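You operate a simulated robot arm through the tools that you are given. There is no shell and no other tool.

Carry out the task below with a simulated robot arm. There is one attempt and no reset: what you move stays moved.

JOB
Top the heater up into the green band and vent its pump.
Fine: heater switch off first and left off; shut the water valve again; open the vent knob till water drips, then shut it. Where these are worked on the way, their far stop is far enough and under half their travel is too little: water valve.

The check looks at the end state, three seconds after you hand in, the way a careful person would. Anything else that was tipped, shoved, dropped, spilled or broken makes it a failure.

ROBOT AND FRAMES
A 7-joint arm with a fingered hand, fixed in place. Base frame: the origin is at the foot of the arm, x ahead of it, y to its left, z up; the work surface is at about z = 660. Units: mm, degrees, N and s.
With the tool pointing down near the work surface it reaches from about 180 to 800 mm from the base axis. Its first joint turns from -166.0 to 166.0 degrees. Payload 4.9 kg.
The TCP is the grasp point between the finger pads, 32 mm short of the fingertips. In the tool frame z runs along the fingers and y along their closing line. The gripper opens to 192 mm. The gripper's body begins 89 mm behind the TCP. The gripper is a hand of 3 fingers: y runs from the thumb to the fingers, the wrist lies at [0, 0, -267] in the tool frame, and closing takes about 1.5 s.
Orientation is told as [roll, pitch, yaw] about the base's x, y, z axes, in that order, counted from this pose: with the fingers straight down and closing along the base's y, the tool's x points along the base's -x, its y along +y and its z along -z.

CONTROLS
- The arm moves only by the tool servo_tool. Its argument "targets" is one flat list of numbers, 6 for each row, row after row: the shift along the tool's x, y, z in units of 300 mm (1.0 is 300 mm), then the turn, a rotation vector about the tool's x, y, z in units of 180 degrees (1.0 is 180 degrees). In form: [tx, ty, tz, rx, ry, rz, tx, ty, tz, rx, ry, rz, ...]. A call has 1 to 20 rows; each row is the pose to reach, as a shift and turn from the pose commanded when the call began, along the tool's axes at that moment. "grip" is the finger opening in mm, from 0 to 192, set as the call begins (left out, the last holds). A call with a number of a shift or a turn outside -1 to 1 is refused whole. Each row takes 0.2 s and may step no farther than 50 mm and 8.6 degrees from the row before; otherwise, or with a gripper value out of range, the whole call is refused. Where a pose cannot be reached the arm comes as near as it can. A force on the tool above 40 N (or 10 N above the force at the start of the call, whichever is more), or a blocked arm, ends the call early, and 0.2 s more pass. The fingers move at their own pace (about 153 mm/s each) and stop on an object; they squeeze with about 23 N. The grip force told is the motor's: it shows also when the fingers shut on nothing. Time passes only in rows, and 0.2 s behind the last, so rows that repeat a pose let the fingers close. It gives the time, the measured TCP pose, the force on the tool (base axes), the opening and the grip force at its end, in the units of the frame above (readings bear some noise), with the torque about the TCP (base axes, N m) and any sound that the robot's microphone picked up, and new pictures: "show" is both (left out), scene, wrist or none.
- Cameras (640 x 400 px; columns grow to the right, rows downward): "scene" is fixed at [52.2, 499.8, 1498.9]; the picture's right is [-0.87, -0.48, 0.00], its down [-0.25, 0.46, -0.85] and it looks along [0.41, -0.75, -0.52] (base axes); focal length 361 px, centre (320, 200). "wrist" rides on the gripper at [80, -46, -113] in the tool frame; the picture's right is [0.50, 0.87, 0.00], its down [-0.67, 0.39, -0.63] and it looks along [-0.55, 0.32, 0.78] (tool axes); focal length 226 px, centre (320, 200). There is no depth. A picture from a camera that has moved, and an enlarged one, comes with that camera's place and axes in the base frame and with its lens.
- finger_targets(finger1, finger2, thumb_bend): sets how far each is bent, from 0 (flat) to 1 (curled in); at 0.3 the hand is open as for a grip, at 0.7 the pads meet at the TCP. One left out holds its place. A second passes; each finger stops where it meets its share of the squeeze, and holds until it gets a number again. A gripper value or a shape takes the hand back. It gives what a move gives, with no picture; readings hold the bend of each and the force on the fingers (four entries, about 0 where the hand has none), thumb and palm.
- grasp_type(shape): the hand has 3 fingers and takes this shape, open, in about a second: jaw (thumb against the fingers, like two jaws); tri (thumb and two fingers); tip (a fingertip pinch); poke (one finger out to press); point (the index stretched); flat (the hand flat); cup (the hand cupped); fist (a fist). The gripper value then closes the fingers along that shape, each until it touches; the sizes above hold for jaw. It gives what a move gives, with no picture.
- enlarge(camera, box): a new picture of the part [left, top, right, bottom] of that camera's present view, enlarged. The clock stands still meanwhile.
- close_job(): hands the job in; it is judged then, once.

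Nothing tells you positions but the pictures and the camera data. Unless the task says otherwise, let go and move clear before handing in.

The tools are called after ">>>" by a JSON object that holds its "fn" and its "kwargs". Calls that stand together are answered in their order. servo_tool: Moves the arm, as the interface text tells. Its arguments: {"type":"object","properties":{"targets":{"type":"array"},"grip":{"type":"number"},"show":{"type":"string","enum":["both","scene","wrist","none"]}},"required":["targets"]} The other tools are called the same way: grasp_type (shape) gives the hand a shape; finger_targets (finger1, finger2, thumb_bend) moves the fingers one by one; enlarge (camera, box) takes an enlarged picture of a part of a camera's view; close_job () hands the job in.

At the start:

```text
t: 0.0
position: [489.5, -270.4, 1141.2]
tcp_rot: [0.0, -0.1, 0.0]
force: [0.8, -0.5, 0.6]
ft_torque: [0.0, 0.0, 0.03]
opening: 191.9
finger_force: 0.1
shape: jaw
bend: [0.3, 0.3, 0.3]
finger forces: [0.0, 0.0, 0.0, 0.1, 0.0, 0.0]
```

scene: 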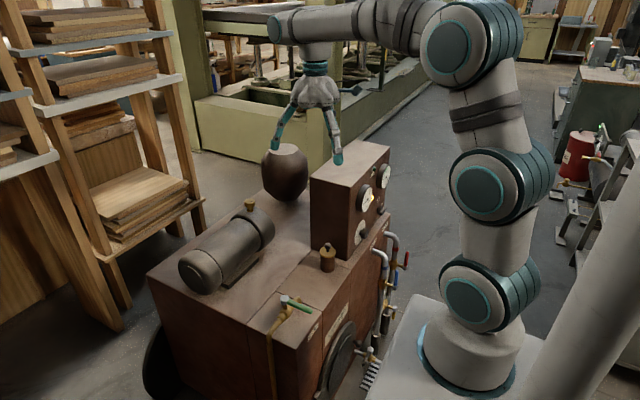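
wrist: 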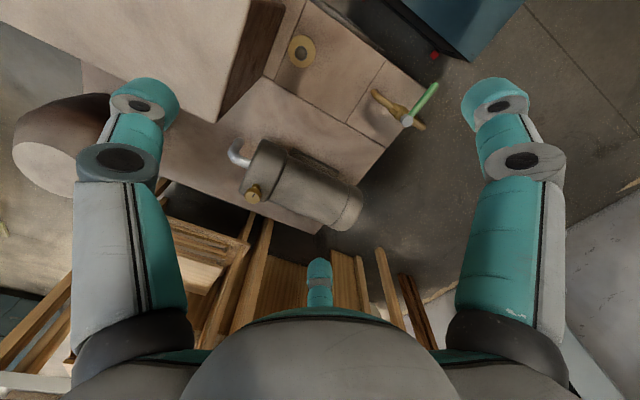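

I see a brown heater cabinet with a pump cylinder and brass knob on top, a box with gauges and knobs facing the robot, a valve with a green lever at the front-left corner, and pipes with red/blue handles. I'll look closer before moving anything.

>>> {"fn": "enlarge", "kwargs": {"camera": "scene", "box": [300, 130, 420, 270]}}

>>> {"fn": "enlarge", "kwargs": {"camera": "scene", "box": [160, 180, 340, 320]}}

>>> {"fn": "enlarge", "kwargs": {"camera": "scene", "box": [230, 270, 420, 400]}}

>>> {"fn": "enlarge", "kwargs": {"camera": "wrist", "box": [220, 10, 480, 240]}}

```text
2.86 times, centred on (360, 200) of scene
camera zoom: at [52.2, 499.8, 1498.9], right [-0.87, -0.48, 0.0], down [-0.25, 0.46, -0.85], along [0.41, -0.75, -0.52], focal length 1031 px, centre (206, 200)
```

zoom: 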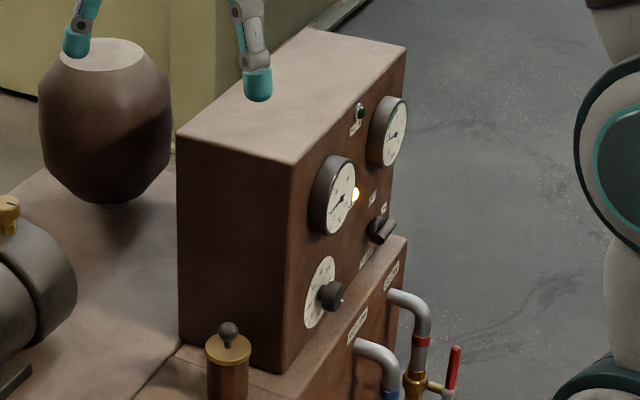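

```text
2.86 times, centred on (250, 250) of scene
camera zoom: at [52.2, 499.8, 1498.9], right [-0.87, -0.48, 0.0], down [-0.25, 0.46, -0.85], along [0.41, -0.75, -0.52], focal length 1031 px, centre (520, 57)
```

zoom: 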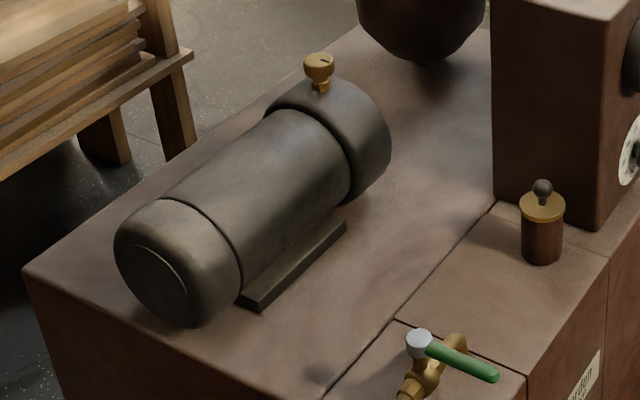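

```text
3.08 times, centred on (325, 335) of scene
camera zoom: at [52.2, 499.8, 1498.9], right [-0.87, -0.48, 0.0], down [-0.25, 0.46, -0.85], along [0.41, -0.75, -0.52], focal length 1110 px, centre (305, -215)
```

zoom: 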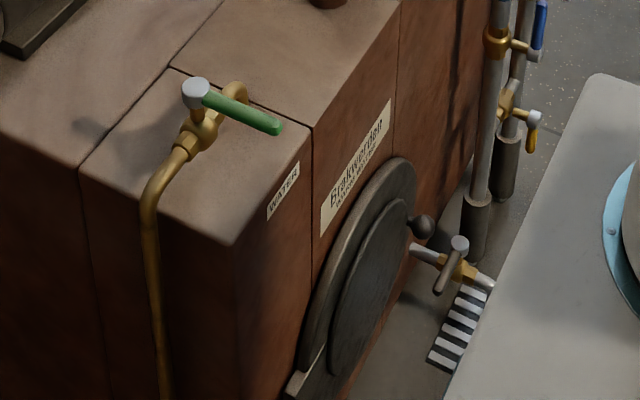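

```text
1.74 times, centred on (350, 125) of wrist
camera zoom: at [410.1, -316.8, 1255.3], right [-0.5, 0.87, 0.0], down [0.67, 0.39, 0.63], along [0.55, 0.32, -0.78], focal length 393 px, centre (268, 330)
```

zoom: 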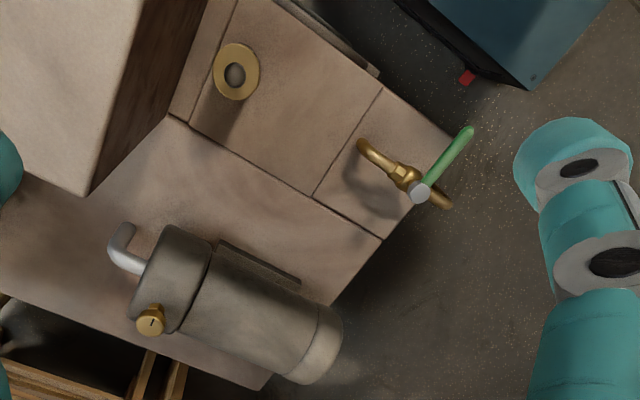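

I place the heater top at z≈662, and the panel face at about x≈436 with y from -393 to -757. The water lever pivot is near (467,-58,757) and the vent knob near (755,-292,856). Next I'll zoom hard on the panel to read its labels and gauges.

>>> {"fn": "enlarge", "kwargs": {"camera": "scene", "box": [352, 160, 402, 192]}}

>>> {"fn": "enlarge", "kwargs": {"camera": "scene", "box": [350, 190, 400, 222]}}

>>> {"fn": "enlarge", "kwargs": {"camera": "scene", "box": [340, 215, 390, 247]}}

>>> {"fn": "enlarge", "kwargs": {"camera": "scene", "box": [370, 225, 420, 257]}}

>>> {"fn": "enlarge", "kwargs": {"camera": "scene", "box": [235, 190, 275, 216]}}

>>> {"fn": "enlarge", "kwargs": {"camera": "scene", "box": [260, 280, 330, 325]}}

```text
12.50 times, centred on (377, 176) of scene
camera zoom: at [52.2, 499.8, 1498.9], right [-0.87, -0.48, 0.0], down [-0.25, 0.46, -0.85], along [0.41, -0.75, -0.52], focal length 4511 px, centre (-392, 500)
```

zoom: 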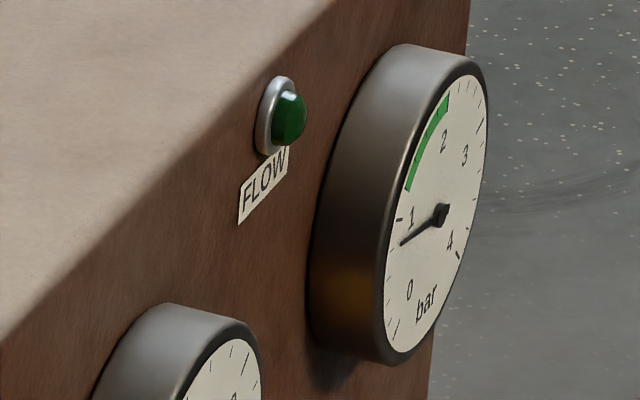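

```text
12.50 times, centred on (375, 206) of scene
camera zoom: at [52.2, 499.8, 1498.9], right [-0.87, -0.48, 0.0], down [-0.25, 0.46, -0.85], along [0.41, -0.75, -0.52], focal length 4511 px, centre (-368, 125)
```

zoom: 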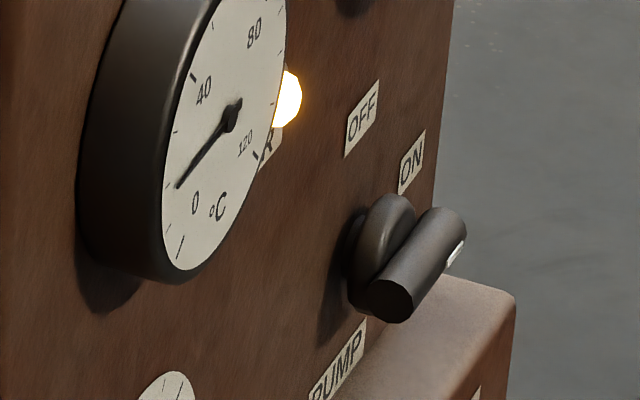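

```text
12.50 times, centred on (365, 231) of scene
camera zoom: at [52.2, 499.8, 1498.9], right [-0.87, -0.48, 0.0], down [-0.25, 0.46, -0.85], along [0.41, -0.75, -0.52], focal length 4511 px, centre (-242, -188)
```

zoom: 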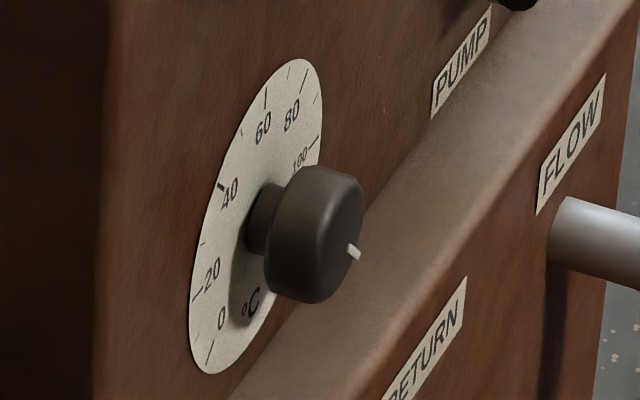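

```text
12.50 times, centred on (395, 241) of scene
camera zoom: at [52.2, 499.8, 1498.9], right [-0.87, -0.48, 0.0], down [-0.25, 0.46, -0.85], along [0.41, -0.75, -0.52], focal length 4511 px, centre (-618, -312)
```

zoom: 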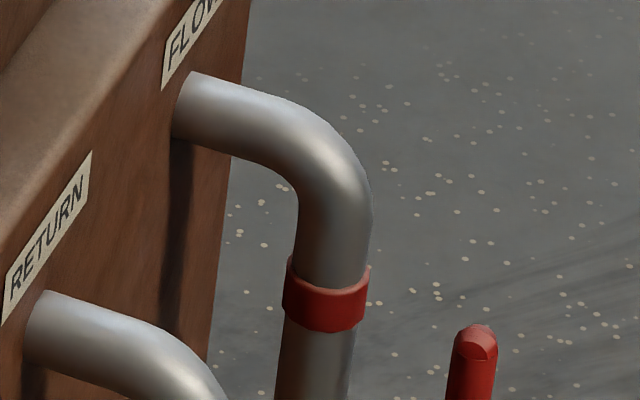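

```text
15.38 times, centred on (255, 203) of scene
camera zoom: at [52.2, 499.8, 1498.9], right [-0.87, -0.48, 0.0], down [-0.25, 0.46, -0.85], along [0.41, -0.75, -0.52], focal length 5552 px, centre (1320, 154)
```

zoom: 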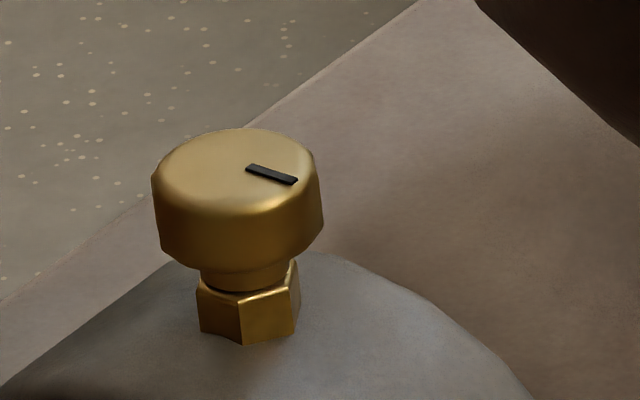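

```text
8.89 times, centred on (295, 302) of scene
camera zoom: at [52.2, 499.8, 1498.9], right [-0.87, -0.48, 0.0], down [-0.25, 0.46, -0.85], along [0.41, -0.75, -0.52], focal length 3208 px, centre (542, -711)
```

zoom: 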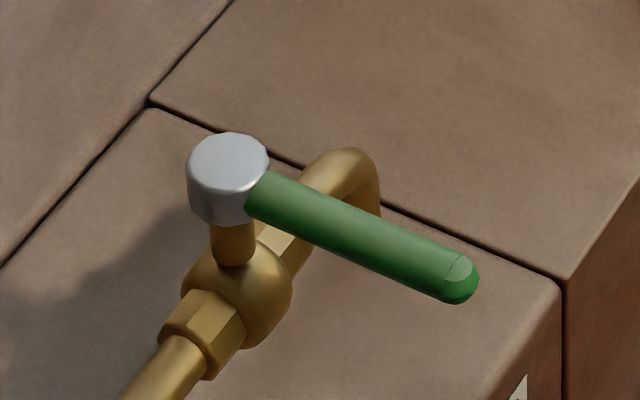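

The bar gauge reads about 0.8 with a green band from roughly 1.2 to 2.2. The only switch I can see is an ON/OFF rotary with "PUMP" printed below it, and part of the panel is hidden. I'll bring the wrist camera in front of the panel, well clear of it, to read every label.

>>> {"fn": "servo_tool", "kwargs": {"targets": [0.0904, -0.1089, 0, -0.0085, -0.0269, 0.0205, 0.1807, -0.2178, 0, -0.017, -0.0538, 0.0409, 0.2711, -0.3267, 0, -0.0254, -0.0807, 0.0614, 0.3615, -0.4356, 0, -0.0339, -0.1076, 0.0818, 0.4518, -0.5444, 0, -0.0424, -0.1344, 0.1023, 0.5422, -0.6533, 0, -0.0509, -0.1613, 0.1227, 0.6326, -0.7622, 0, -0.0593, -0.1882, 0.1432, 0.7229, -0.8711, 0, -0.0678, -0.2151, 0.1636, 0.8133, -0.98, 0, -0.0763, -0.242, 0.1841, 0.8133, -0.98, 0.1357, -0.0763, -0.242, 0.1841, 0.8133, -0.98, 0.2714, -0.0763, -0.242, 0.1841, 0.8133, -0.98, 0.4071, -0.0763, -0.242, 0.1841, 0.8133, -0.98, 0.5428, -0.0763, -0.242, 0.1841, 0.8133, -0.98, 0.6785, -0.0763, -0.242, 0.1841, 0.8133, -0.98, 0.8142, -0.0763, -0.242, 0.1841, 0.8133, -0.98, 0.95, -0.0763, -0.242, 0.1841], "show": "both"}}

```text
t: 3.4
position: [247.0, -563.2, 856.6]
tcp_rot: [29.7, -35.5, -44.7]
force: [0.2, -0.3, 0.5]
ft_torque: [0.02, 0.03, -0.01]
opening: 192.2
finger_force: 0.1
shape: jaw
bend: [0.3, 0.3, 0.3]
finger forces: [0.0, 0.1, 0.0, 0.0, 0.0, 0.1]
camera wrist: at [102.9, -556.6, 871.8], right [0.06, 1.0, 0.06], down [0.1, -0.07, 0.99], along [0.99, -0.05, -0.1], focal length 226 px, centre (320, 200)
```

scene: 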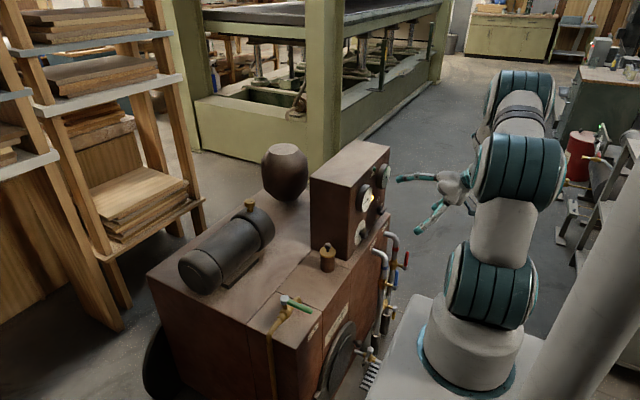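
wrist: 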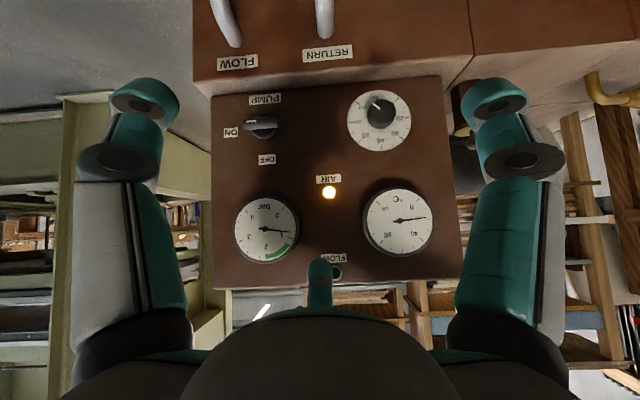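

I now have an upside-down frontal view of the panel with two gauges, an AIR lamp that is lit, a PUMP switch and a thermostat dial. I'll enlarge each part.

>>> {"fn": "enlarge", "kwargs": {"camera": "wrist", "box": [210, 85, 300, 175]}}

>>> {"fn": "enlarge", "kwargs": {"camera": "wrist", "box": [220, 160, 360, 290]}}

>>> {"fn": "enlarge", "kwargs": {"camera": "wrist", "box": [335, 80, 455, 170]}}

>>> {"fn": "enlarge", "kwargs": {"camera": "wrist", "box": [340, 0, 640, 120]}}

>>> {"fn": "enlarge", "kwargs": {"camera": "scene", "box": [330, 220, 430, 390]}}

>>> {"fn": "enlarge", "kwargs": {"camera": "scene", "box": [260, 310, 380, 400]}}

```text
4.44 times, centred on (255, 130) of wrist
camera zoom: at [102.9, -556.6, 871.8], right [0.06, 1.0, 0.06], down [0.1, -0.07, 0.99], along [0.99, -0.05, -0.1], focal length 1005 px, centre (609, 511)
```

zoom: 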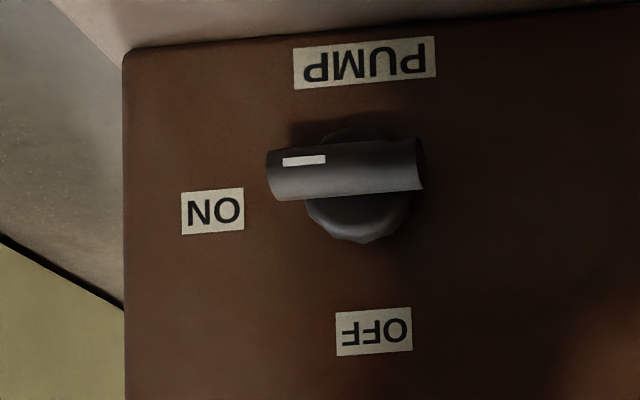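

```text
3.08 times, centred on (290, 225) of wrist
camera zoom: at [102.9, -556.6, 871.8], right [0.06, 1.0, 0.06], down [0.1, -0.07, 0.99], along [0.99, -0.05, -0.1], focal length 696 px, centre (412, 123)
```

zoom: 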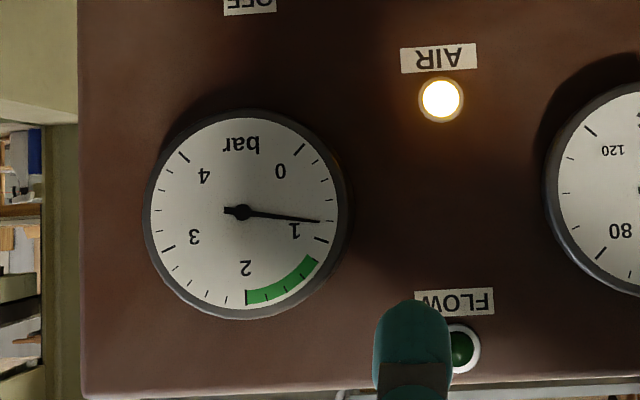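

```text
4.44 times, centred on (395, 125) of wrist
camera zoom: at [102.9, -556.6, 871.8], right [0.06, 1.0, 0.06], down [0.1, -0.07, 0.99], along [0.99, -0.05, -0.1], focal length 1005 px, centre (-13, 533)
```

zoom: 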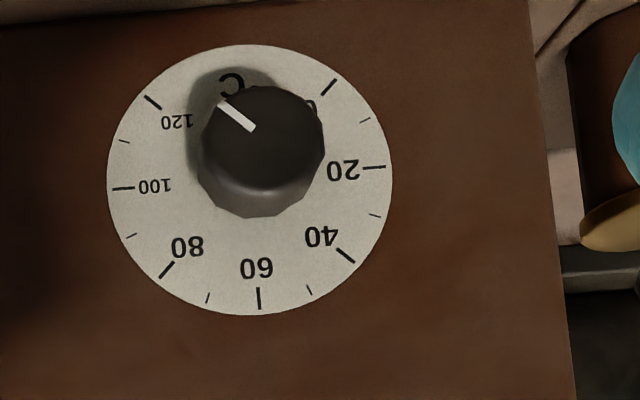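

```text
2.13 times, centred on (490, 60) of wrist
camera zoom: at [102.9, -556.6, 871.8], right [0.06, 1.0, 0.06], down [0.1, -0.07, 0.99], along [0.99, -0.05, -0.1], focal length 482 px, centre (-43, 499)
```

zoom: 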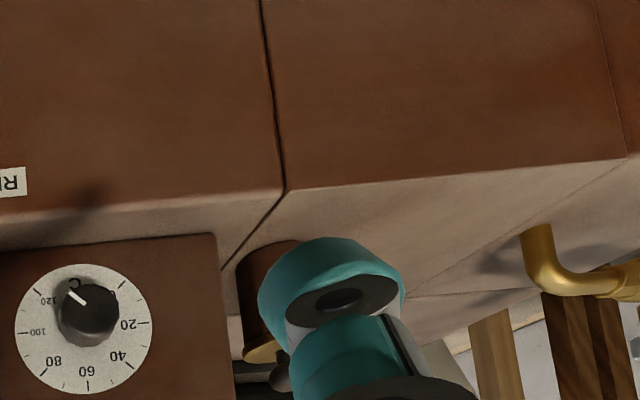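

```text
2.35 times, centred on (380, 305) of scene
camera zoom: at [52.2, 499.8, 1498.9], right [-0.87, -0.48, 0.0], down [-0.25, 0.46, -0.85], along [0.41, -0.75, -0.52], focal length 849 px, centre (179, -47)
```

zoom: 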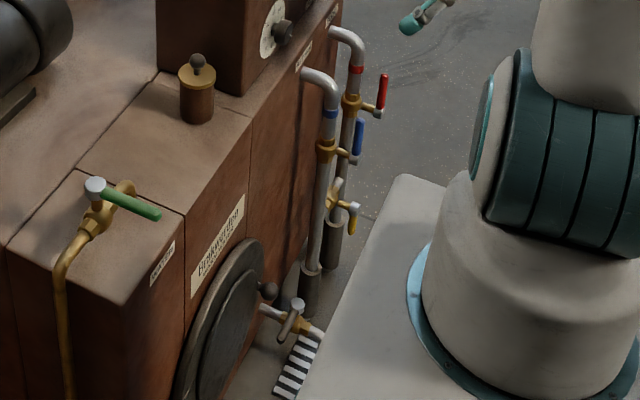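

```text
4.44 times, centred on (320, 355) of scene
camera zoom: at [52.2, 499.8, 1498.9], right [-0.87, -0.48, 0.0], down [-0.25, 0.46, -0.85], along [0.41, -0.75, -0.52], focal length 1604 px, centre (320, -489)
```

zoom: 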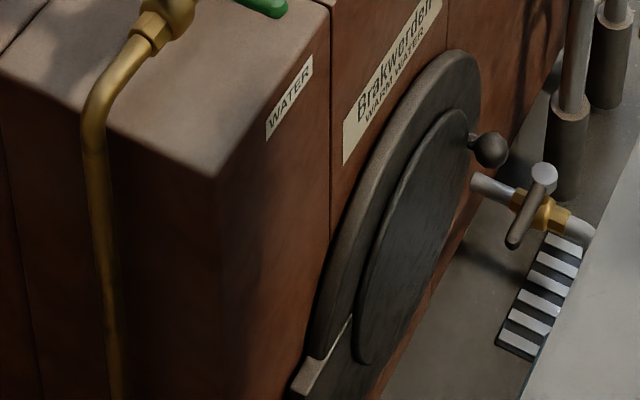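

The panel has only one switch, an OFF (up) / ON (towards -y) rotary that is currently ON, so I take it as the heater switch. I put its axis at about y=-649, z=728, with the handle at x≈403. Before choosing how to work it, I'll check the shape of the hand.

>>> {"fn": "enlarge", "kwargs": {"camera": "scene", "box": [385, 155, 485, 245]}}

>>> {"fn": "enlarge", "kwargs": {"camera": "wrist", "box": [60, 50, 600, 400]}}

```text
4.44 times, centred on (435, 200) of scene
camera zoom: at [52.2, 499.8, 1498.9], right [-0.87, -0.48, 0.0], down [-0.25, 0.46, -0.85], along [0.41, -0.75, -0.52], focal length 1604 px, centre (-191, 200)
```

zoom: 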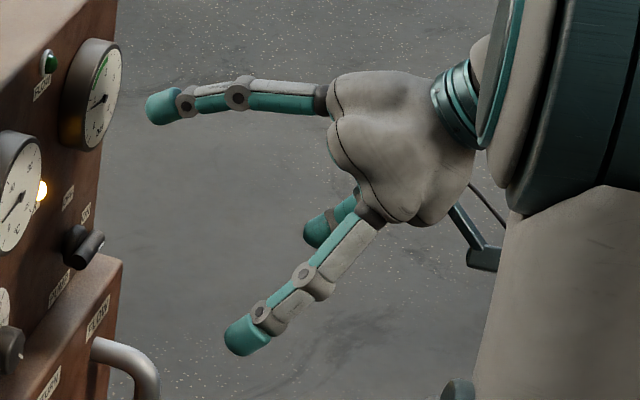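

```text
1.14 times, centred on (330, 225) of wrist
camera zoom: at [102.9, -556.6, 871.8], right [0.06, 1.0, 0.06], down [0.1, -0.07, 0.99], along [0.99, -0.05, -0.1], focal length 258 px, centre (309, 171)
```

zoom: 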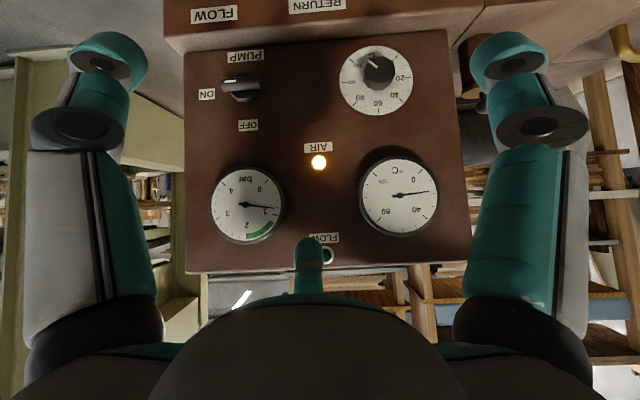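

The hand is a three-digit chuck with the digits about 120° apart. I'll watch how it closes out here in free space: first to 90 mm, then fully shut.

>>> {"fn": "servo_tool", "kwargs": {"targets": [0, 0, 0, 0, 0, 0, 0, 0, 0, 0, 0, 0, 0, 0, 0, 0, 0, 0, 0, 0, 0, 0, 0, 0, 0, 0, 0, 0, 0, 0], "grip": 90, "show": "both"}}

>>> {"fn": "enlarge", "kwargs": {"camera": "scene", "box": [385, 155, 485, 245]}}

>>> {"fn": "servo_tool", "kwargs": {"targets": [0, 0, 0, 0, 0, 0, 0, 0, 0, 0, 0, 0, 0, 0, 0, 0, 0, 0, 0, 0, 0, 0, 0, 0, 0, 0, 0, 0, 0, 0], "grip": 0, "show": "wrist"}}

>>> {"fn": "enlarge", "kwargs": {"camera": "scene", "box": [385, 155, 485, 245]}}

```text
t: 4.6
position: [247.8, -563.4, 855.6]
tcp_rot: [29.8, -35.4, -44.6]
force: [-0.2, -0.1, 0.4]
ft_torque: [0.0, 0.0, -0.02]
opening: 90.4
finger_force: 0.2
shape: jaw
bend: [0.38, 0.38, 0.7]
finger forces: [0.0, 0.1, 0.1, 0.1, 0.0, 0.0]
camera wrist: at [102.8, -555.9, 871.5], right [0.06, 1.0, 0.06], down [0.1, -0.07, 0.99], along [0.99, -0.05, -0.1], focal length 226 px, centre (320, 200)
```

scene: 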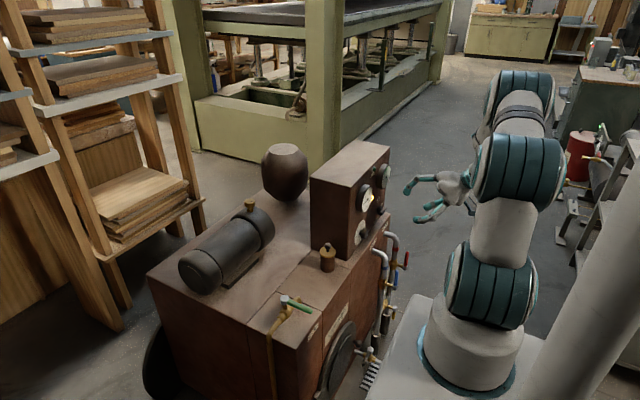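
wrist: 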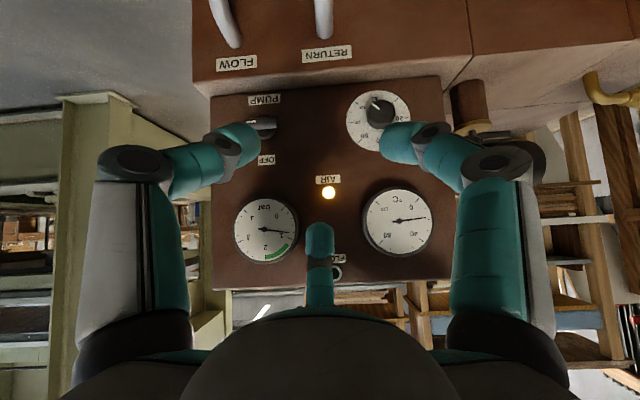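

```text
4.44 times, centred on (435, 200) of scene
camera zoom: at [52.2, 499.8, 1498.9], right [-0.87, -0.48, 0.0], down [-0.25, 0.46, -0.85], along [0.41, -0.75, -0.52], focal length 1604 px, centre (-191, 200)
```

zoom: 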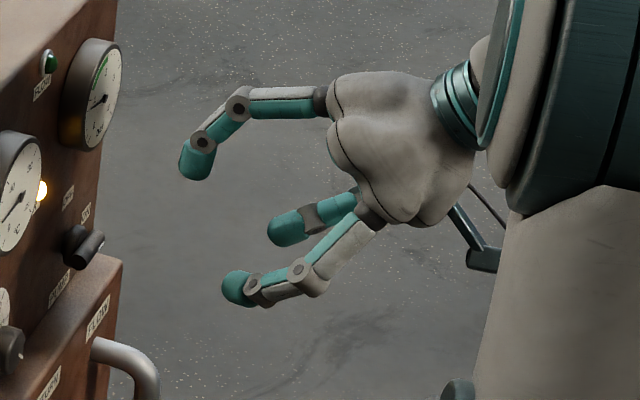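

```text
t: 5.8
position: [248.4, -564.0, 857.2]
tcp_rot: [29.8, -35.4, -44.6]
force: [0.3, 0.5, -0.9]
ft_torque: [0.0, 0.01, -0.01]
opening: 0.1
finger_force: 23.3
shape: jaw
bend: [0.7, 0.7, 0.7]
finger forces: [0.0, 0.1, 0.0, 0.1, 0.0, 0.1]
camera wrist: at [102.9, -555.9, 871.4], right [0.06, 1.0, 0.06], down [0.1, -0.07, 0.99], along [0.99, -0.05, -0.1], focal length 226 px, centre (320, 200)
```

wrist: 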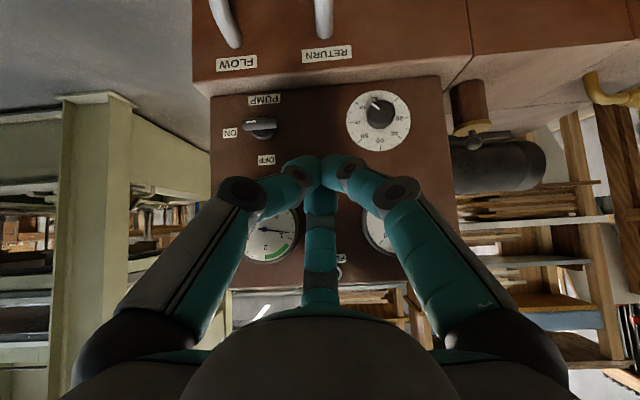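

```text
4.44 times, centred on (435, 200) of scene
camera zoom: at [52.2, 499.8, 1498.9], right [-0.87, -0.48, 0.0], down [-0.25, 0.46, -0.85], along [0.41, -0.75, -0.52], focal length 1604 px, centre (-191, 200)
```

zoom: 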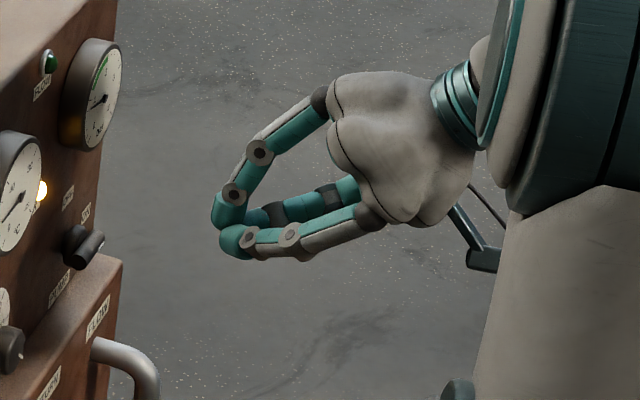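

Fully shut, the pads meet at the TCP with the tips about 32 mm beyond, as stated. I'll part the digits to 90 mm and swing the hand to point straight at the panel (+x), in line with the switch axis and about 30 mm short of the handle.

>>> {"fn": "servo_tool", "kwargs": {"targets": [-0.0114, -0.0412, 0.0713, -0.0192, -0.0301, -0.0038, -0.0228, -0.0825, 0.1426, -0.0384, -0.0603, -0.0075, -0.0342, -0.1237, 0.2139, -0.0576, -0.0904, -0.0113, -0.0455, -0.165, 0.2851, -0.0768, -0.1205, -0.015, -0.0569, -0.2062, 0.3564, -0.096, -0.1506, -0.0188, -0.0683, -0.2475, 0.4277, -0.1152, -0.1808, -0.0225, -0.0797, -0.2887, 0.499, -0.1344, -0.2109, -0.0263, -0.0797, -0.2887, 0.499, -0.1344, -0.2109, -0.0263], "grip": 90, "show": "both"}}

>>> {"fn": "enlarge", "kwargs": {"camera": "scene", "box": [355, 180, 455, 270]}}

```text
t: 7.6
position: [309.2, -647.5, 796.2]
tcp_rot: [62.8, -53.6, -67.3]
force: [0.1, 0.0, 0.1]
ft_torque: [0.02, 0.01, -0.01]
opening: 90.0
finger_force: 0.1
shape: jaw
bend: [0.38, 0.38, 0.7]
finger forces: [0.0, 0.0, 0.0, 0.0, 0.1, 0.0]
out of reach, approached as far as the arm can: row 4, 5, 6, 7, 8
camera wrist: at [176.1, -642.3, 738.2], right [0.01, 1.0, 0.05], down [-0.4, -0.05, 0.92], along [0.92, -0.03, 0.4], focal length 226 px, centre (320, 200)
```

scene: 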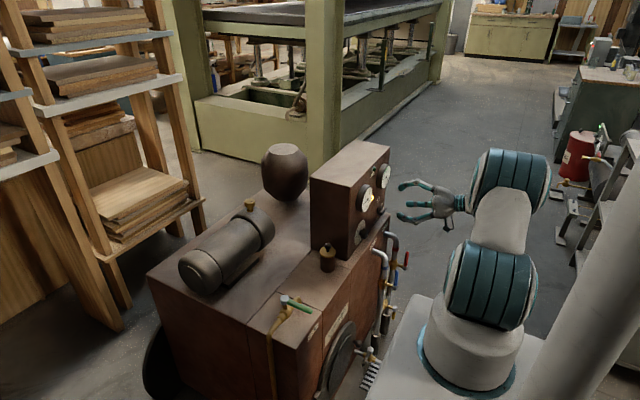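
wrist: 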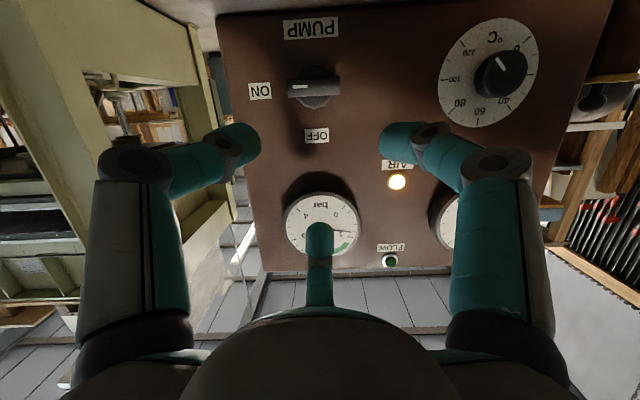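

```text
4.44 times, centred on (405, 225) of scene
camera zoom: at [52.2, 499.8, 1498.9], right [-0.87, -0.48, 0.0], down [-0.25, 0.46, -0.85], along [0.41, -0.75, -0.52], focal length 1604 px, centre (-58, 89)
```

zoom: 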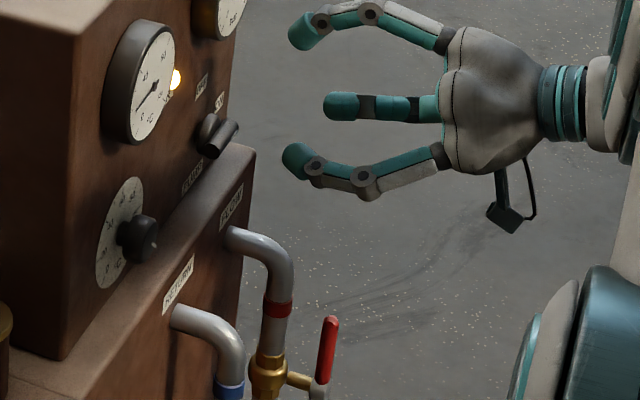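

Pointing level at that height is out of the arm's reach, so it stopped partway at (309,-647,796), still clear of everything. I'll go back to the earlier 45° pose, which also shows me how the commanded pose is tracked. From there I'll plan to push the switch handle round with a finger from above.

>>> {"fn": "servo_tool", "kwargs": {"targets": [-0.0323, 0.0652, -0.0402, 0.0192, 0.0301, 0.0038, -0.0647, 0.1304, -0.0805, 0.0384, 0.0603, 0.0075, -0.097, 0.1956, -0.1207, 0.0576, 0.0904, 0.0113, -0.1293, 0.2608, -0.161, 0.0768, 0.1205, 0.015, -0.1617, 0.3259, -0.2012, 0.096, 0.1506, 0.0188, -0.194, 0.3911, -0.2414, 0.1152, 0.1808, 0.0225, -0.2263, 0.4563, -0.2817, 0.1344, 0.2109, 0.0263], "show": "wrist"}}

```text
t: 9.2
position: [263.1, -568.5, 944.5]
tcp_rot: [20.4, -21.5, -40.5]
force: [-0.2, 0.4, -0.2]
ft_torque: [-0.02, -0.03, -0.03]
opening: 90.0
finger_force: 0.0
shape: jaw
bend: [0.38, 0.38, 0.7]
finger forces: [0.0, 0.1, 0.0, 0.0, 0.1, 0.1]
camera wrist: at [128.0, -561.2, 999.1], right [0.09, 0.99, 0.1], down [0.37, -0.12, 0.92], along [0.93, -0.05, -0.37], focal length 226 px, centre (320, 200)
```

wrist: 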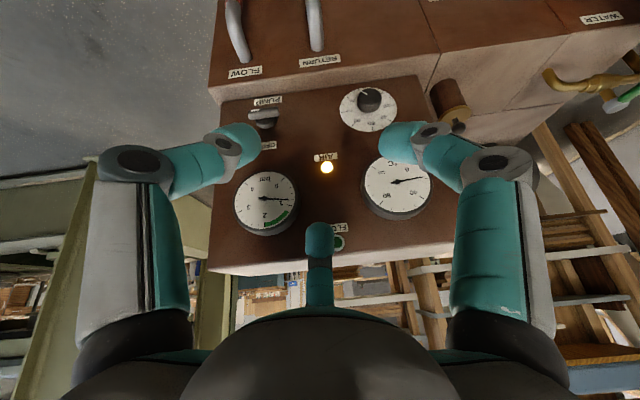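

The command reference is the pose actually reached, so I'll work from the measured poses. Next I'll try the "poke" and "point" shapes here in free air to see how the finger sits.

>>> {"fn": "grasp_type", "kwargs": {"shape": "poke"}}

>>> {"fn": "enlarge", "kwargs": {"camera": "wrist", "box": [0, 0, 640, 400]}}

>>> {"fn": "enlarge", "kwargs": {"camera": "scene", "box": [365, 115, 485, 215]}}

>>> {"fn": "grasp_type", "kwargs": {"shape": "point"}}

>>> {"fn": "enlarge", "kwargs": {"camera": "wrist", "box": [0, 0, 640, 400]}}

>>> {"fn": "enlarge", "kwargs": {"camera": "scene", "box": [365, 115, 485, 215]}}

```text
t: 10.1
position: [263.1, -567.7, 944.9]
tcp_rot: [20.5, -21.7, -40.4]
force: [-0.2, 0.2, 1.3]
ft_torque: [0.02, 0.01, 0.01]
opening: 0.0
finger_force: 0.1
shape: poke
bend: [1.0, 1.0, 0.91]
finger forces: [0.1, 0.0, 0.0, 0.1, 0.1, 0.0]
```

```text
1.00 times, centred on (320, 200) of wrist (not enlarged: the box is as wide or as high as the picture)
camera zoom: at [128.0, -561.8, 998.9], right [0.09, 0.99, 0.1], down [0.36, -0.12, 0.92], along [0.93, -0.04, -0.37], focal length 226 px, centre (320, 200)
```

zoom: 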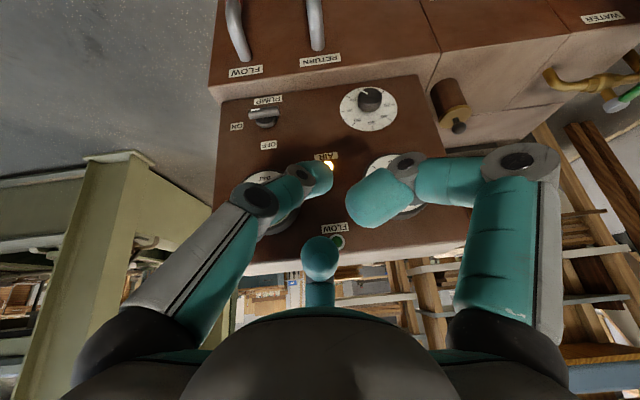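

```text
4.00 times, centred on (425, 165) of scene
camera zoom: at [52.2, 499.8, 1498.9], right [-0.87, -0.48, 0.0], down [-0.25, 0.46, -0.85], along [0.41, -0.75, -0.52], focal length 1443 px, centre (-100, 340)
```

zoom: 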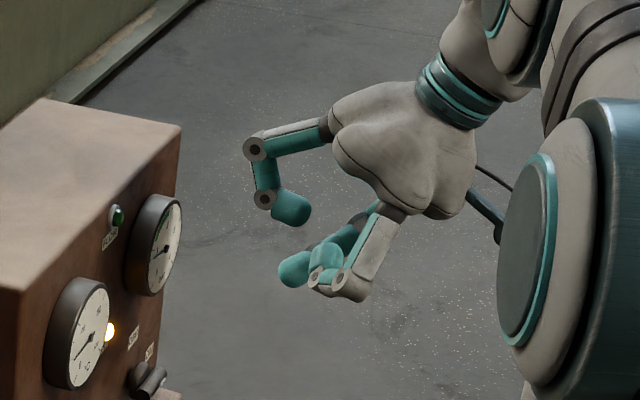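

```text
t: 11.0
position: [262.7, -568.0, 945.1]
tcp_rot: [20.4, -21.6, -40.4]
force: [-0.5, -0.2, 0.1]
ft_torque: [0.0, 0.01, -0.01]
opening: 184.5
finger_force: 0.0
shape: point
bend: [0.7, 1.0, 0.78]
finger forces: [0.0, 0.1, 0.0, 0.0, 0.0, 0.0]
```

```text
1.00 times, centred on (320, 200) of wrist (not enlarged: the box is as wide or as high as the picture)
camera zoom: at [128.0, -561.8, 998.9], right [0.09, 0.99, 0.1], down [0.36, -0.12, 0.92], along [0.93, -0.04, -0.37], focal length 226 px, centre (320, 200)
```

zoom: 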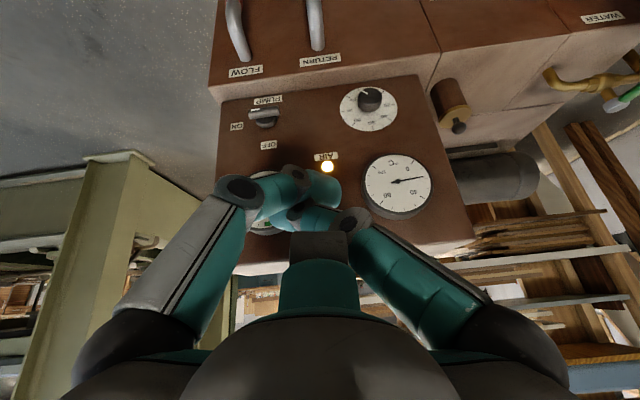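

```text
4.00 times, centred on (425, 165) of scene
camera zoom: at [52.2, 499.8, 1498.9], right [-0.87, -0.48, 0.0], down [-0.25, 0.46, -0.85], along [0.41, -0.75, -0.52], focal length 1443 px, centre (-100, 340)
```

zoom: 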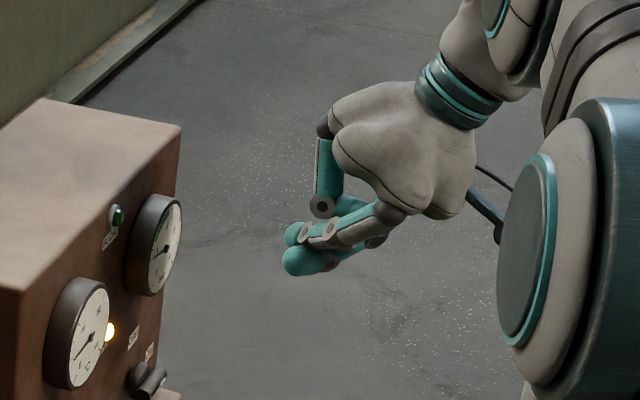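

Those views may have been taken mid-motion. I'll let the "point" shape settle and look again, then test bending the digits one by one.

>>> {"fn": "servo_tool", "kwargs": {"targets": [0, 0, 0, 0, 0, 0, 0, 0, 0, 0, 0, 0, 0, 0, 0, 0, 0, 0, 0, 0, 0, 0, 0, 0], "show": "wrist"}}

>>> {"fn": "finger_targets", "kwargs": {"finger1": 1.0, "finger2": 0.3, "thumb_bend": 1.0}}

>>> {"fn": "servo_tool", "kwargs": {"targets": [0, 0, 0, 0, 0, 0, 0, 0, 0, 0, 0, 0], "show": "both"}}

>>> {"fn": "enlarge", "kwargs": {"camera": "scene", "box": [365, 115, 485, 215]}}

```text
t: 12.0
position: [263.4, -568.5, 947.5]
tcp_rot: [20.3, -21.7, -40.4]
force: [0.3, 0.9, 1.0]
ft_torque: [0.02, 0.04, 0.03]
opening: 184.5
finger_force: 0.1
shape: point
bend: [0.7, 1.0, 0.78]
finger forces: [0.0, 0.1, 0.0, 0.0, 0.0, 0.0]
camera wrist: at [128.0, -561.7, 999.1], right [0.09, 0.99, 0.1], down [0.36, -0.12, 0.92], along [0.93, -0.04, -0.37], focal length 226 px, centre (320, 200)
```

wrist: 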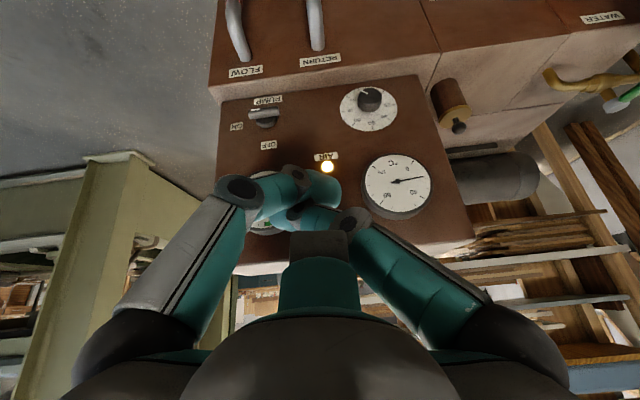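

```text
t: 13.0
position: [263.6, -568.9, 945.1]
tcp_rot: [20.4, -21.7, -40.4]
force: [0.6, 0.6, -0.1]
ft_torque: [-0.01, 0.02, 0.02]
opening: 29.8
finger_force: 0.2
shape: fingers
bend: [0.96, 0.82, 0.83]
finger forces: [0.1, 0.0, 0.0, 0.0, 0.0, 0.1]
```

```text
t: 13.6
position: [262.5, -568.7, 945.3]
tcp_rot: [20.4, -21.6, -40.3]
force: [-0.4, 0.1, -0.4]
ft_torque: [-0.02, 0.02, 0.01]
opening: 31.2
finger_force: 0.1
shape: fingers
bend: [0.99, 0.7, 0.88]
finger forces: [0.0, 0.1, 0.1, 0.0, 0.1, 0.1]
camera wrist: at [128.0, -561.7, 999.1], right [0.09, 0.99, 0.1], down [0.36, -0.12, 0.92], along [0.93, -0.04, -0.37], focal length 226 px, centre (320, 200)
```

scene: 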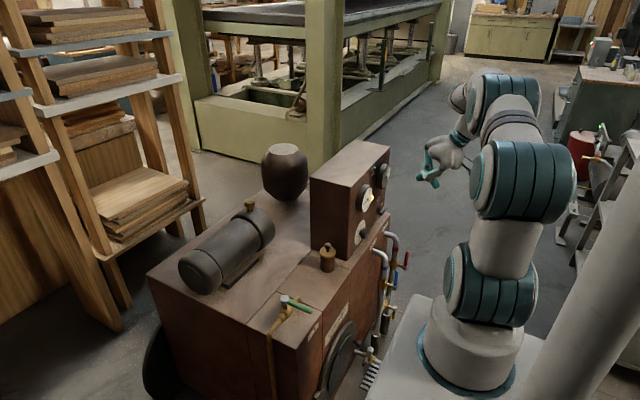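
wrist: 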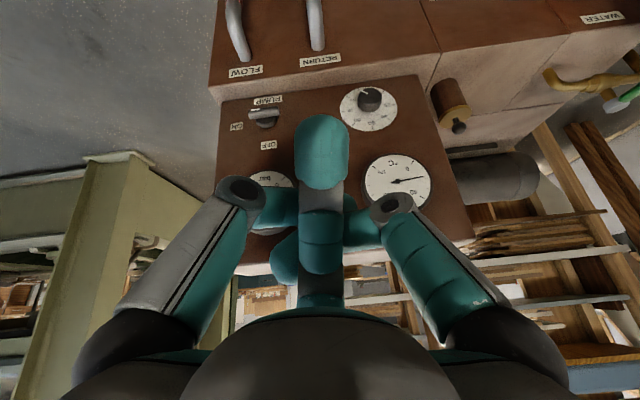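

```text
4.00 times, centred on (425, 165) of scene
camera zoom: at [52.2, 499.8, 1498.9], right [-0.87, -0.48, 0.0], down [-0.25, 0.46, -0.85], along [0.41, -0.75, -0.52], focal length 1443 px, centre (-100, 340)
```

zoom: 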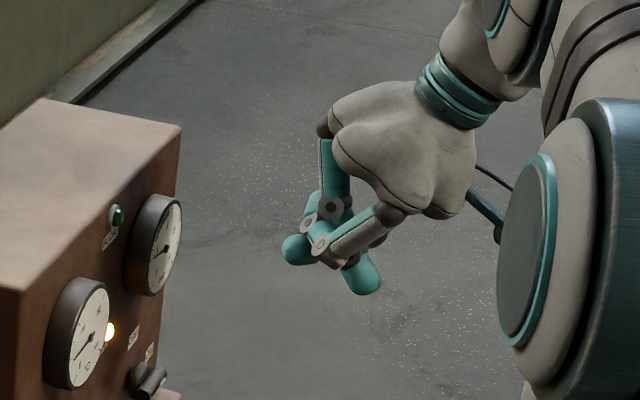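

The single-finger moves are slow and still in progress. I'll give them more time and look again.

>>> {"fn": "servo_tool", "kwargs": {"targets": [0, 0, 0, 0, 0, 0, 0, 0, 0, 0, 0, 0, 0, 0, 0, 0, 0, 0, 0, 0, 0, 0, 0, 0, 0, 0, 0, 0, 0, 0, 0, 0, 0, 0, 0, 0, 0, 0, 0, 0, 0, 0, 0, 0, 0, 0, 0, 0, 0, 0, 0, 0, 0, 0], "show": "wrist"}}

>>> {"fn": "enlarge", "kwargs": {"camera": "scene", "box": [365, 115, 485, 215]}}

```text
t: 15.6
position: [263.2, -567.5, 945.6]
tcp_rot: [20.4, -21.7, -40.3]
force: [0.2, 0.4, -0.1]
ft_torque: [-0.01, 0.02, 0.01]
opening: 31.2
finger_force: 0.1
shape: fingers
bend: [0.99, 0.7, 0.88]
finger forces: [0.0, 0.1, 0.1, 0.2, 0.0, 0.1]
camera wrist: at [128.0, -561.7, 999.1], right [0.09, 0.99, 0.1], down [0.36, -0.12, 0.92], along [0.93, -0.04, -0.37], focal length 226 px, centre (320, 200)
```

wrist: 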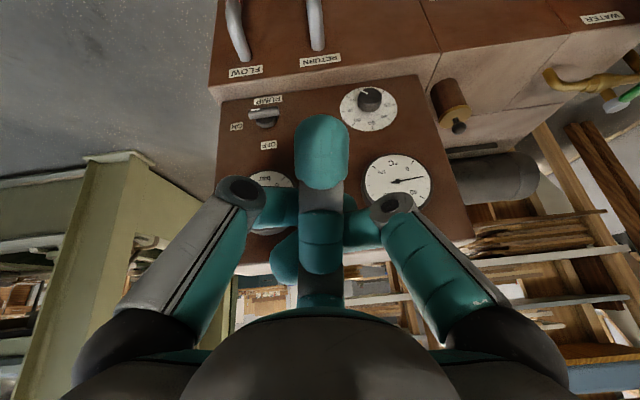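

```text
4.00 times, centred on (425, 165) of scene
camera zoom: at [52.2, 499.8, 1498.9], right [-0.87, -0.48, 0.0], down [-0.25, 0.46, -0.85], along [0.41, -0.75, -0.52], focal length 1443 px, centre (-100, 340)
```

zoom: 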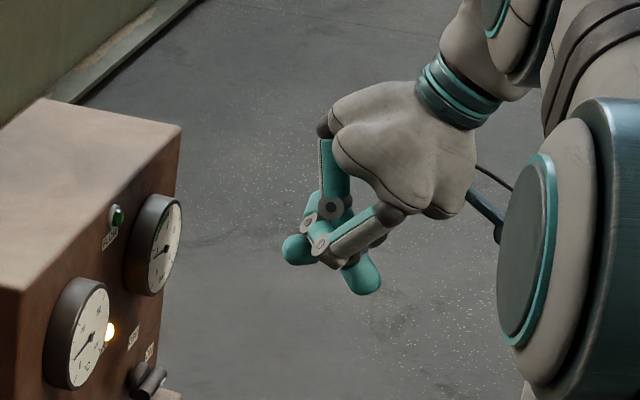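

The digits had crossed and blocked each other, so I'll open the hand fully in jaw shape first and then set 90 mm again. In that setting I measured the tips about 50 mm off the tool axis and 31 mm beyond the TCP, so the top finger can press the handle down from above.

>>> {"fn": "grasp_type", "kwargs": {"shape": "jaw"}}

>>> {"fn": "servo_tool", "kwargs": {"targets": [0, 0, 0, 0, 0, 0, 0, 0, 0, 0, 0, 0, 0, 0, 0, 0, 0, 0, 0, 0, 0, 0, 0, 0], "grip": 192, "show": "none"}}

>>> {"fn": "servo_tool", "kwargs": {"targets": [0.0013, -0.0463, 0.1055, -0.0067, -0.013, -0.0021, 0.0027, -0.0927, 0.211, -0.0135, -0.026, -0.0042, 0.004, -0.139, 0.3165, -0.0202, -0.0391, -0.0063, 0.0053, -0.1853, 0.422, -0.0269, -0.0521, -0.0084, 0.0067, -0.2317, 0.5275, -0.0337, -0.0651, -0.0105, 0.008, -0.278, 0.633, -0.0404, -0.0781, -0.0126, 0.008, -0.278, 0.633, -0.0404, -0.0781, -0.0126], "grip": 90, "show": "both"}}

>>> {"fn": "enlarge", "kwargs": {"camera": "scene", "box": [345, 180, 445, 270]}}

>>> {"fn": "enlarge", "kwargs": {"camera": "wrist", "box": [200, 80, 440, 280]}}

```text
t: 16.5
position: [263.2, -568.2, 945.1]
tcp_rot: [20.4, -21.7, -40.4]
force: [0.4, 0.0, -0.2]
ft_torque: [0.02, 0.05, 0.02]
opening: 191.9
finger_force: 0.1
shape: jaw
bend: [0.3, 0.3, 0.3]
finger forces: [0.0, 0.1, 0.0, 0.0, 0.1, 0.0]
```

```text
t: 17.5
position: [263.1, -568.4, 944.5]
tcp_rot: [20.4, -21.7, -40.4]
force: [0.2, 0.8, -0.2]
ft_torque: [0.0, 0.05, -0.05]
opening: 191.9
finger_force: 0.1
shape: jaw
bend: [0.3, 0.3, 0.3]
finger forces: [0.1, 0.1, 0.0, 0.0, 0.0, 0.0]
```

```text
t: 19.1
position: [312.4, -625.7, 748.7]
tcp_rot: [29.8, -35.4, -44.8]
force: [0.2, 0.6, -0.4]
ft_torque: [0.01, -0.02, 0.01]
opening: 90.6
finger_force: 0.1
shape: jaw
bend: [0.38, 0.38, 0.7]
finger forces: [0.0, 0.0, 0.0, 0.0, 0.1, 0.0]
camera wrist: at [166.0, -617.4, 763.0], right [0.06, 1.0, 0.06], down [0.1, -0.07, 0.99], along [0.99, -0.06, -0.1], focal length 226 px, centre (320, 200)
```

scene: 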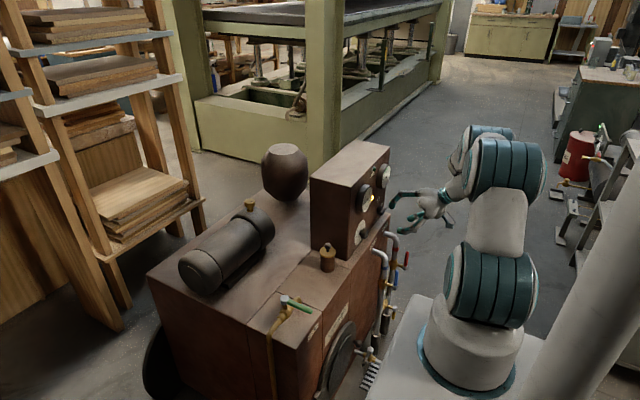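
wrist: 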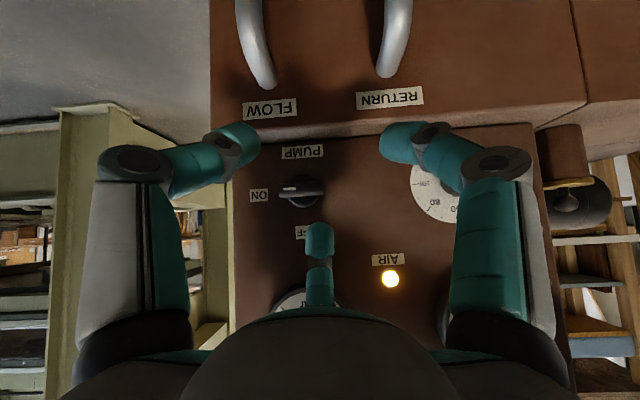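

```text
4.44 times, centred on (395, 225) of scene
camera zoom: at [52.2, 499.8, 1498.9], right [-0.87, -0.48, 0.0], down [-0.25, 0.46, -0.85], along [0.41, -0.75, -0.52], focal length 1604 px, centre (-13, 89)
```

zoom: 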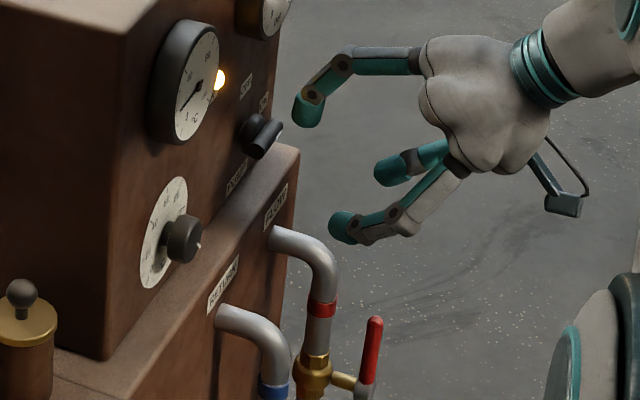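

```text
2.00 times, centred on (320, 180) of wrist
camera zoom: at [166.0, -617.4, 763.0], right [0.06, 1.0, 0.06], down [0.1, -0.07, 0.99], along [0.99, -0.06, -0.1], focal length 452 px, centre (320, 240)
```

zoom: 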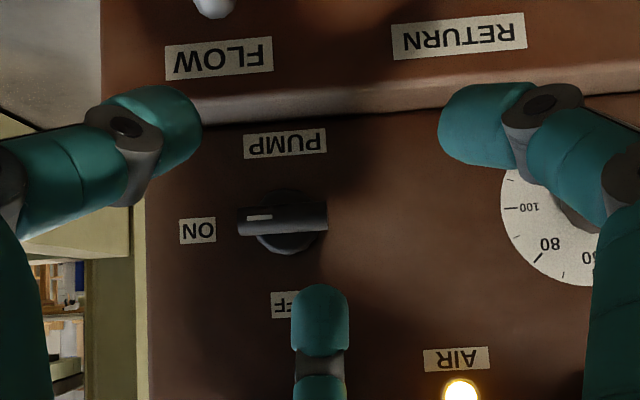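

The top fingertip is at about (370,-630,762), just above and in front of the switch handle, which I put at y≈-650, z≈727. I'll move it 30 mm forward over the +y end of the handle and check before pressing.

>>> {"fn": "servo_tool", "kwargs": {"targets": [-0.027, 0.023, 0.0353, 0, 0, 0, -0.0541, 0.0461, 0.0707, 0, 0, 0, -0.0541, 0.0461, 0.0707, 0, 0, 0], "show": "wrist"}}

>>> {"fn": "enlarge", "kwargs": {"camera": "scene", "box": [355, 190, 425, 250]}}

>>> {"fn": "enlarge", "kwargs": {"camera": "wrist", "box": [240, 120, 400, 260]}}

```text
t: 19.9
position: [340.0, -623.1, 750.6]
tcp_rot: [29.9, -35.3, -44.8]
force: [-0.2, -0.7, -0.7]
ft_torque: [-0.02, 0.01, 0.0]
opening: 90.1
finger_force: 0.0
shape: jaw
bend: [0.38, 0.38, 0.7]
finger forces: [0.0, 0.1, 0.1, 0.0, 0.1, 0.1]
camera wrist: at [196.1, -615.2, 765.4], right [0.06, 1.0, 0.06], down [0.1, -0.07, 0.99], along [0.99, -0.06, -0.1], focal length 226 px, centre (320, 200)
```

wrist: 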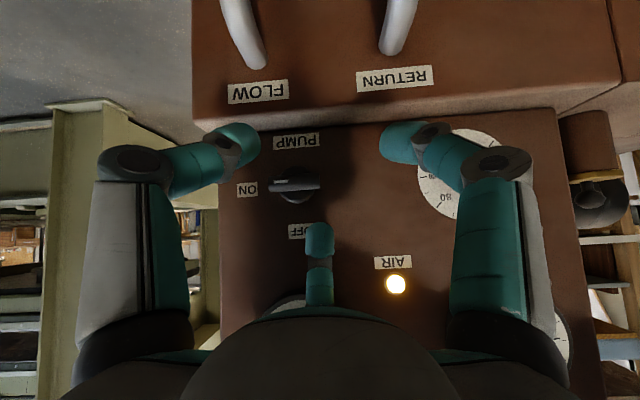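

```text
6.67 times, centred on (390, 220) of scene
camera zoom: at [52.2, 499.8, 1498.9], right [-0.87, -0.48, 0.0], down [-0.25, 0.46, -0.85], along [0.41, -0.75, -0.52], focal length 2406 px, centre (-147, 67)
```

zoom: 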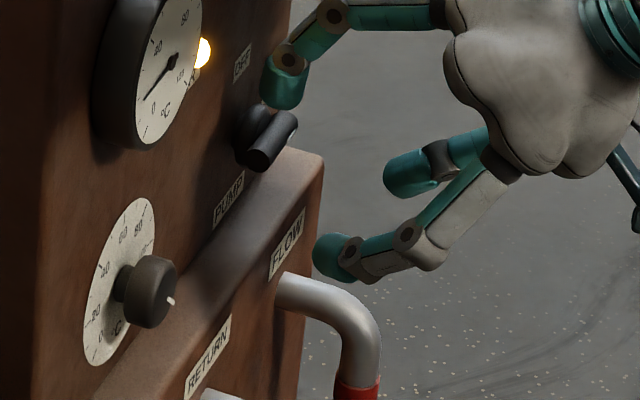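

```text
2.86 times, centred on (320, 190) of wrist
camera zoom: at [196.1, -615.2, 765.4], right [0.06, 1.0, 0.06], down [0.1, -0.07, 0.99], along [0.99, -0.06, -0.1], focal length 646 px, centre (320, 229)
```

zoom: 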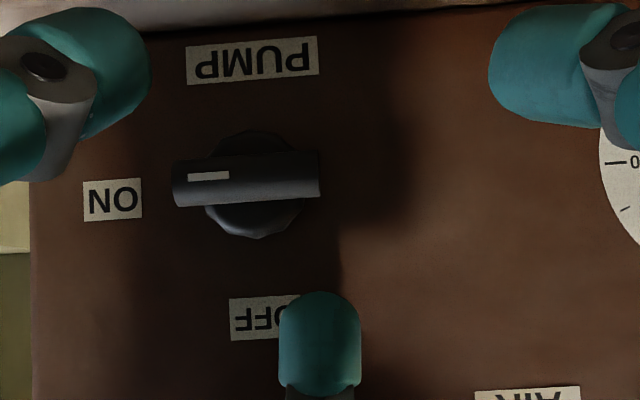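

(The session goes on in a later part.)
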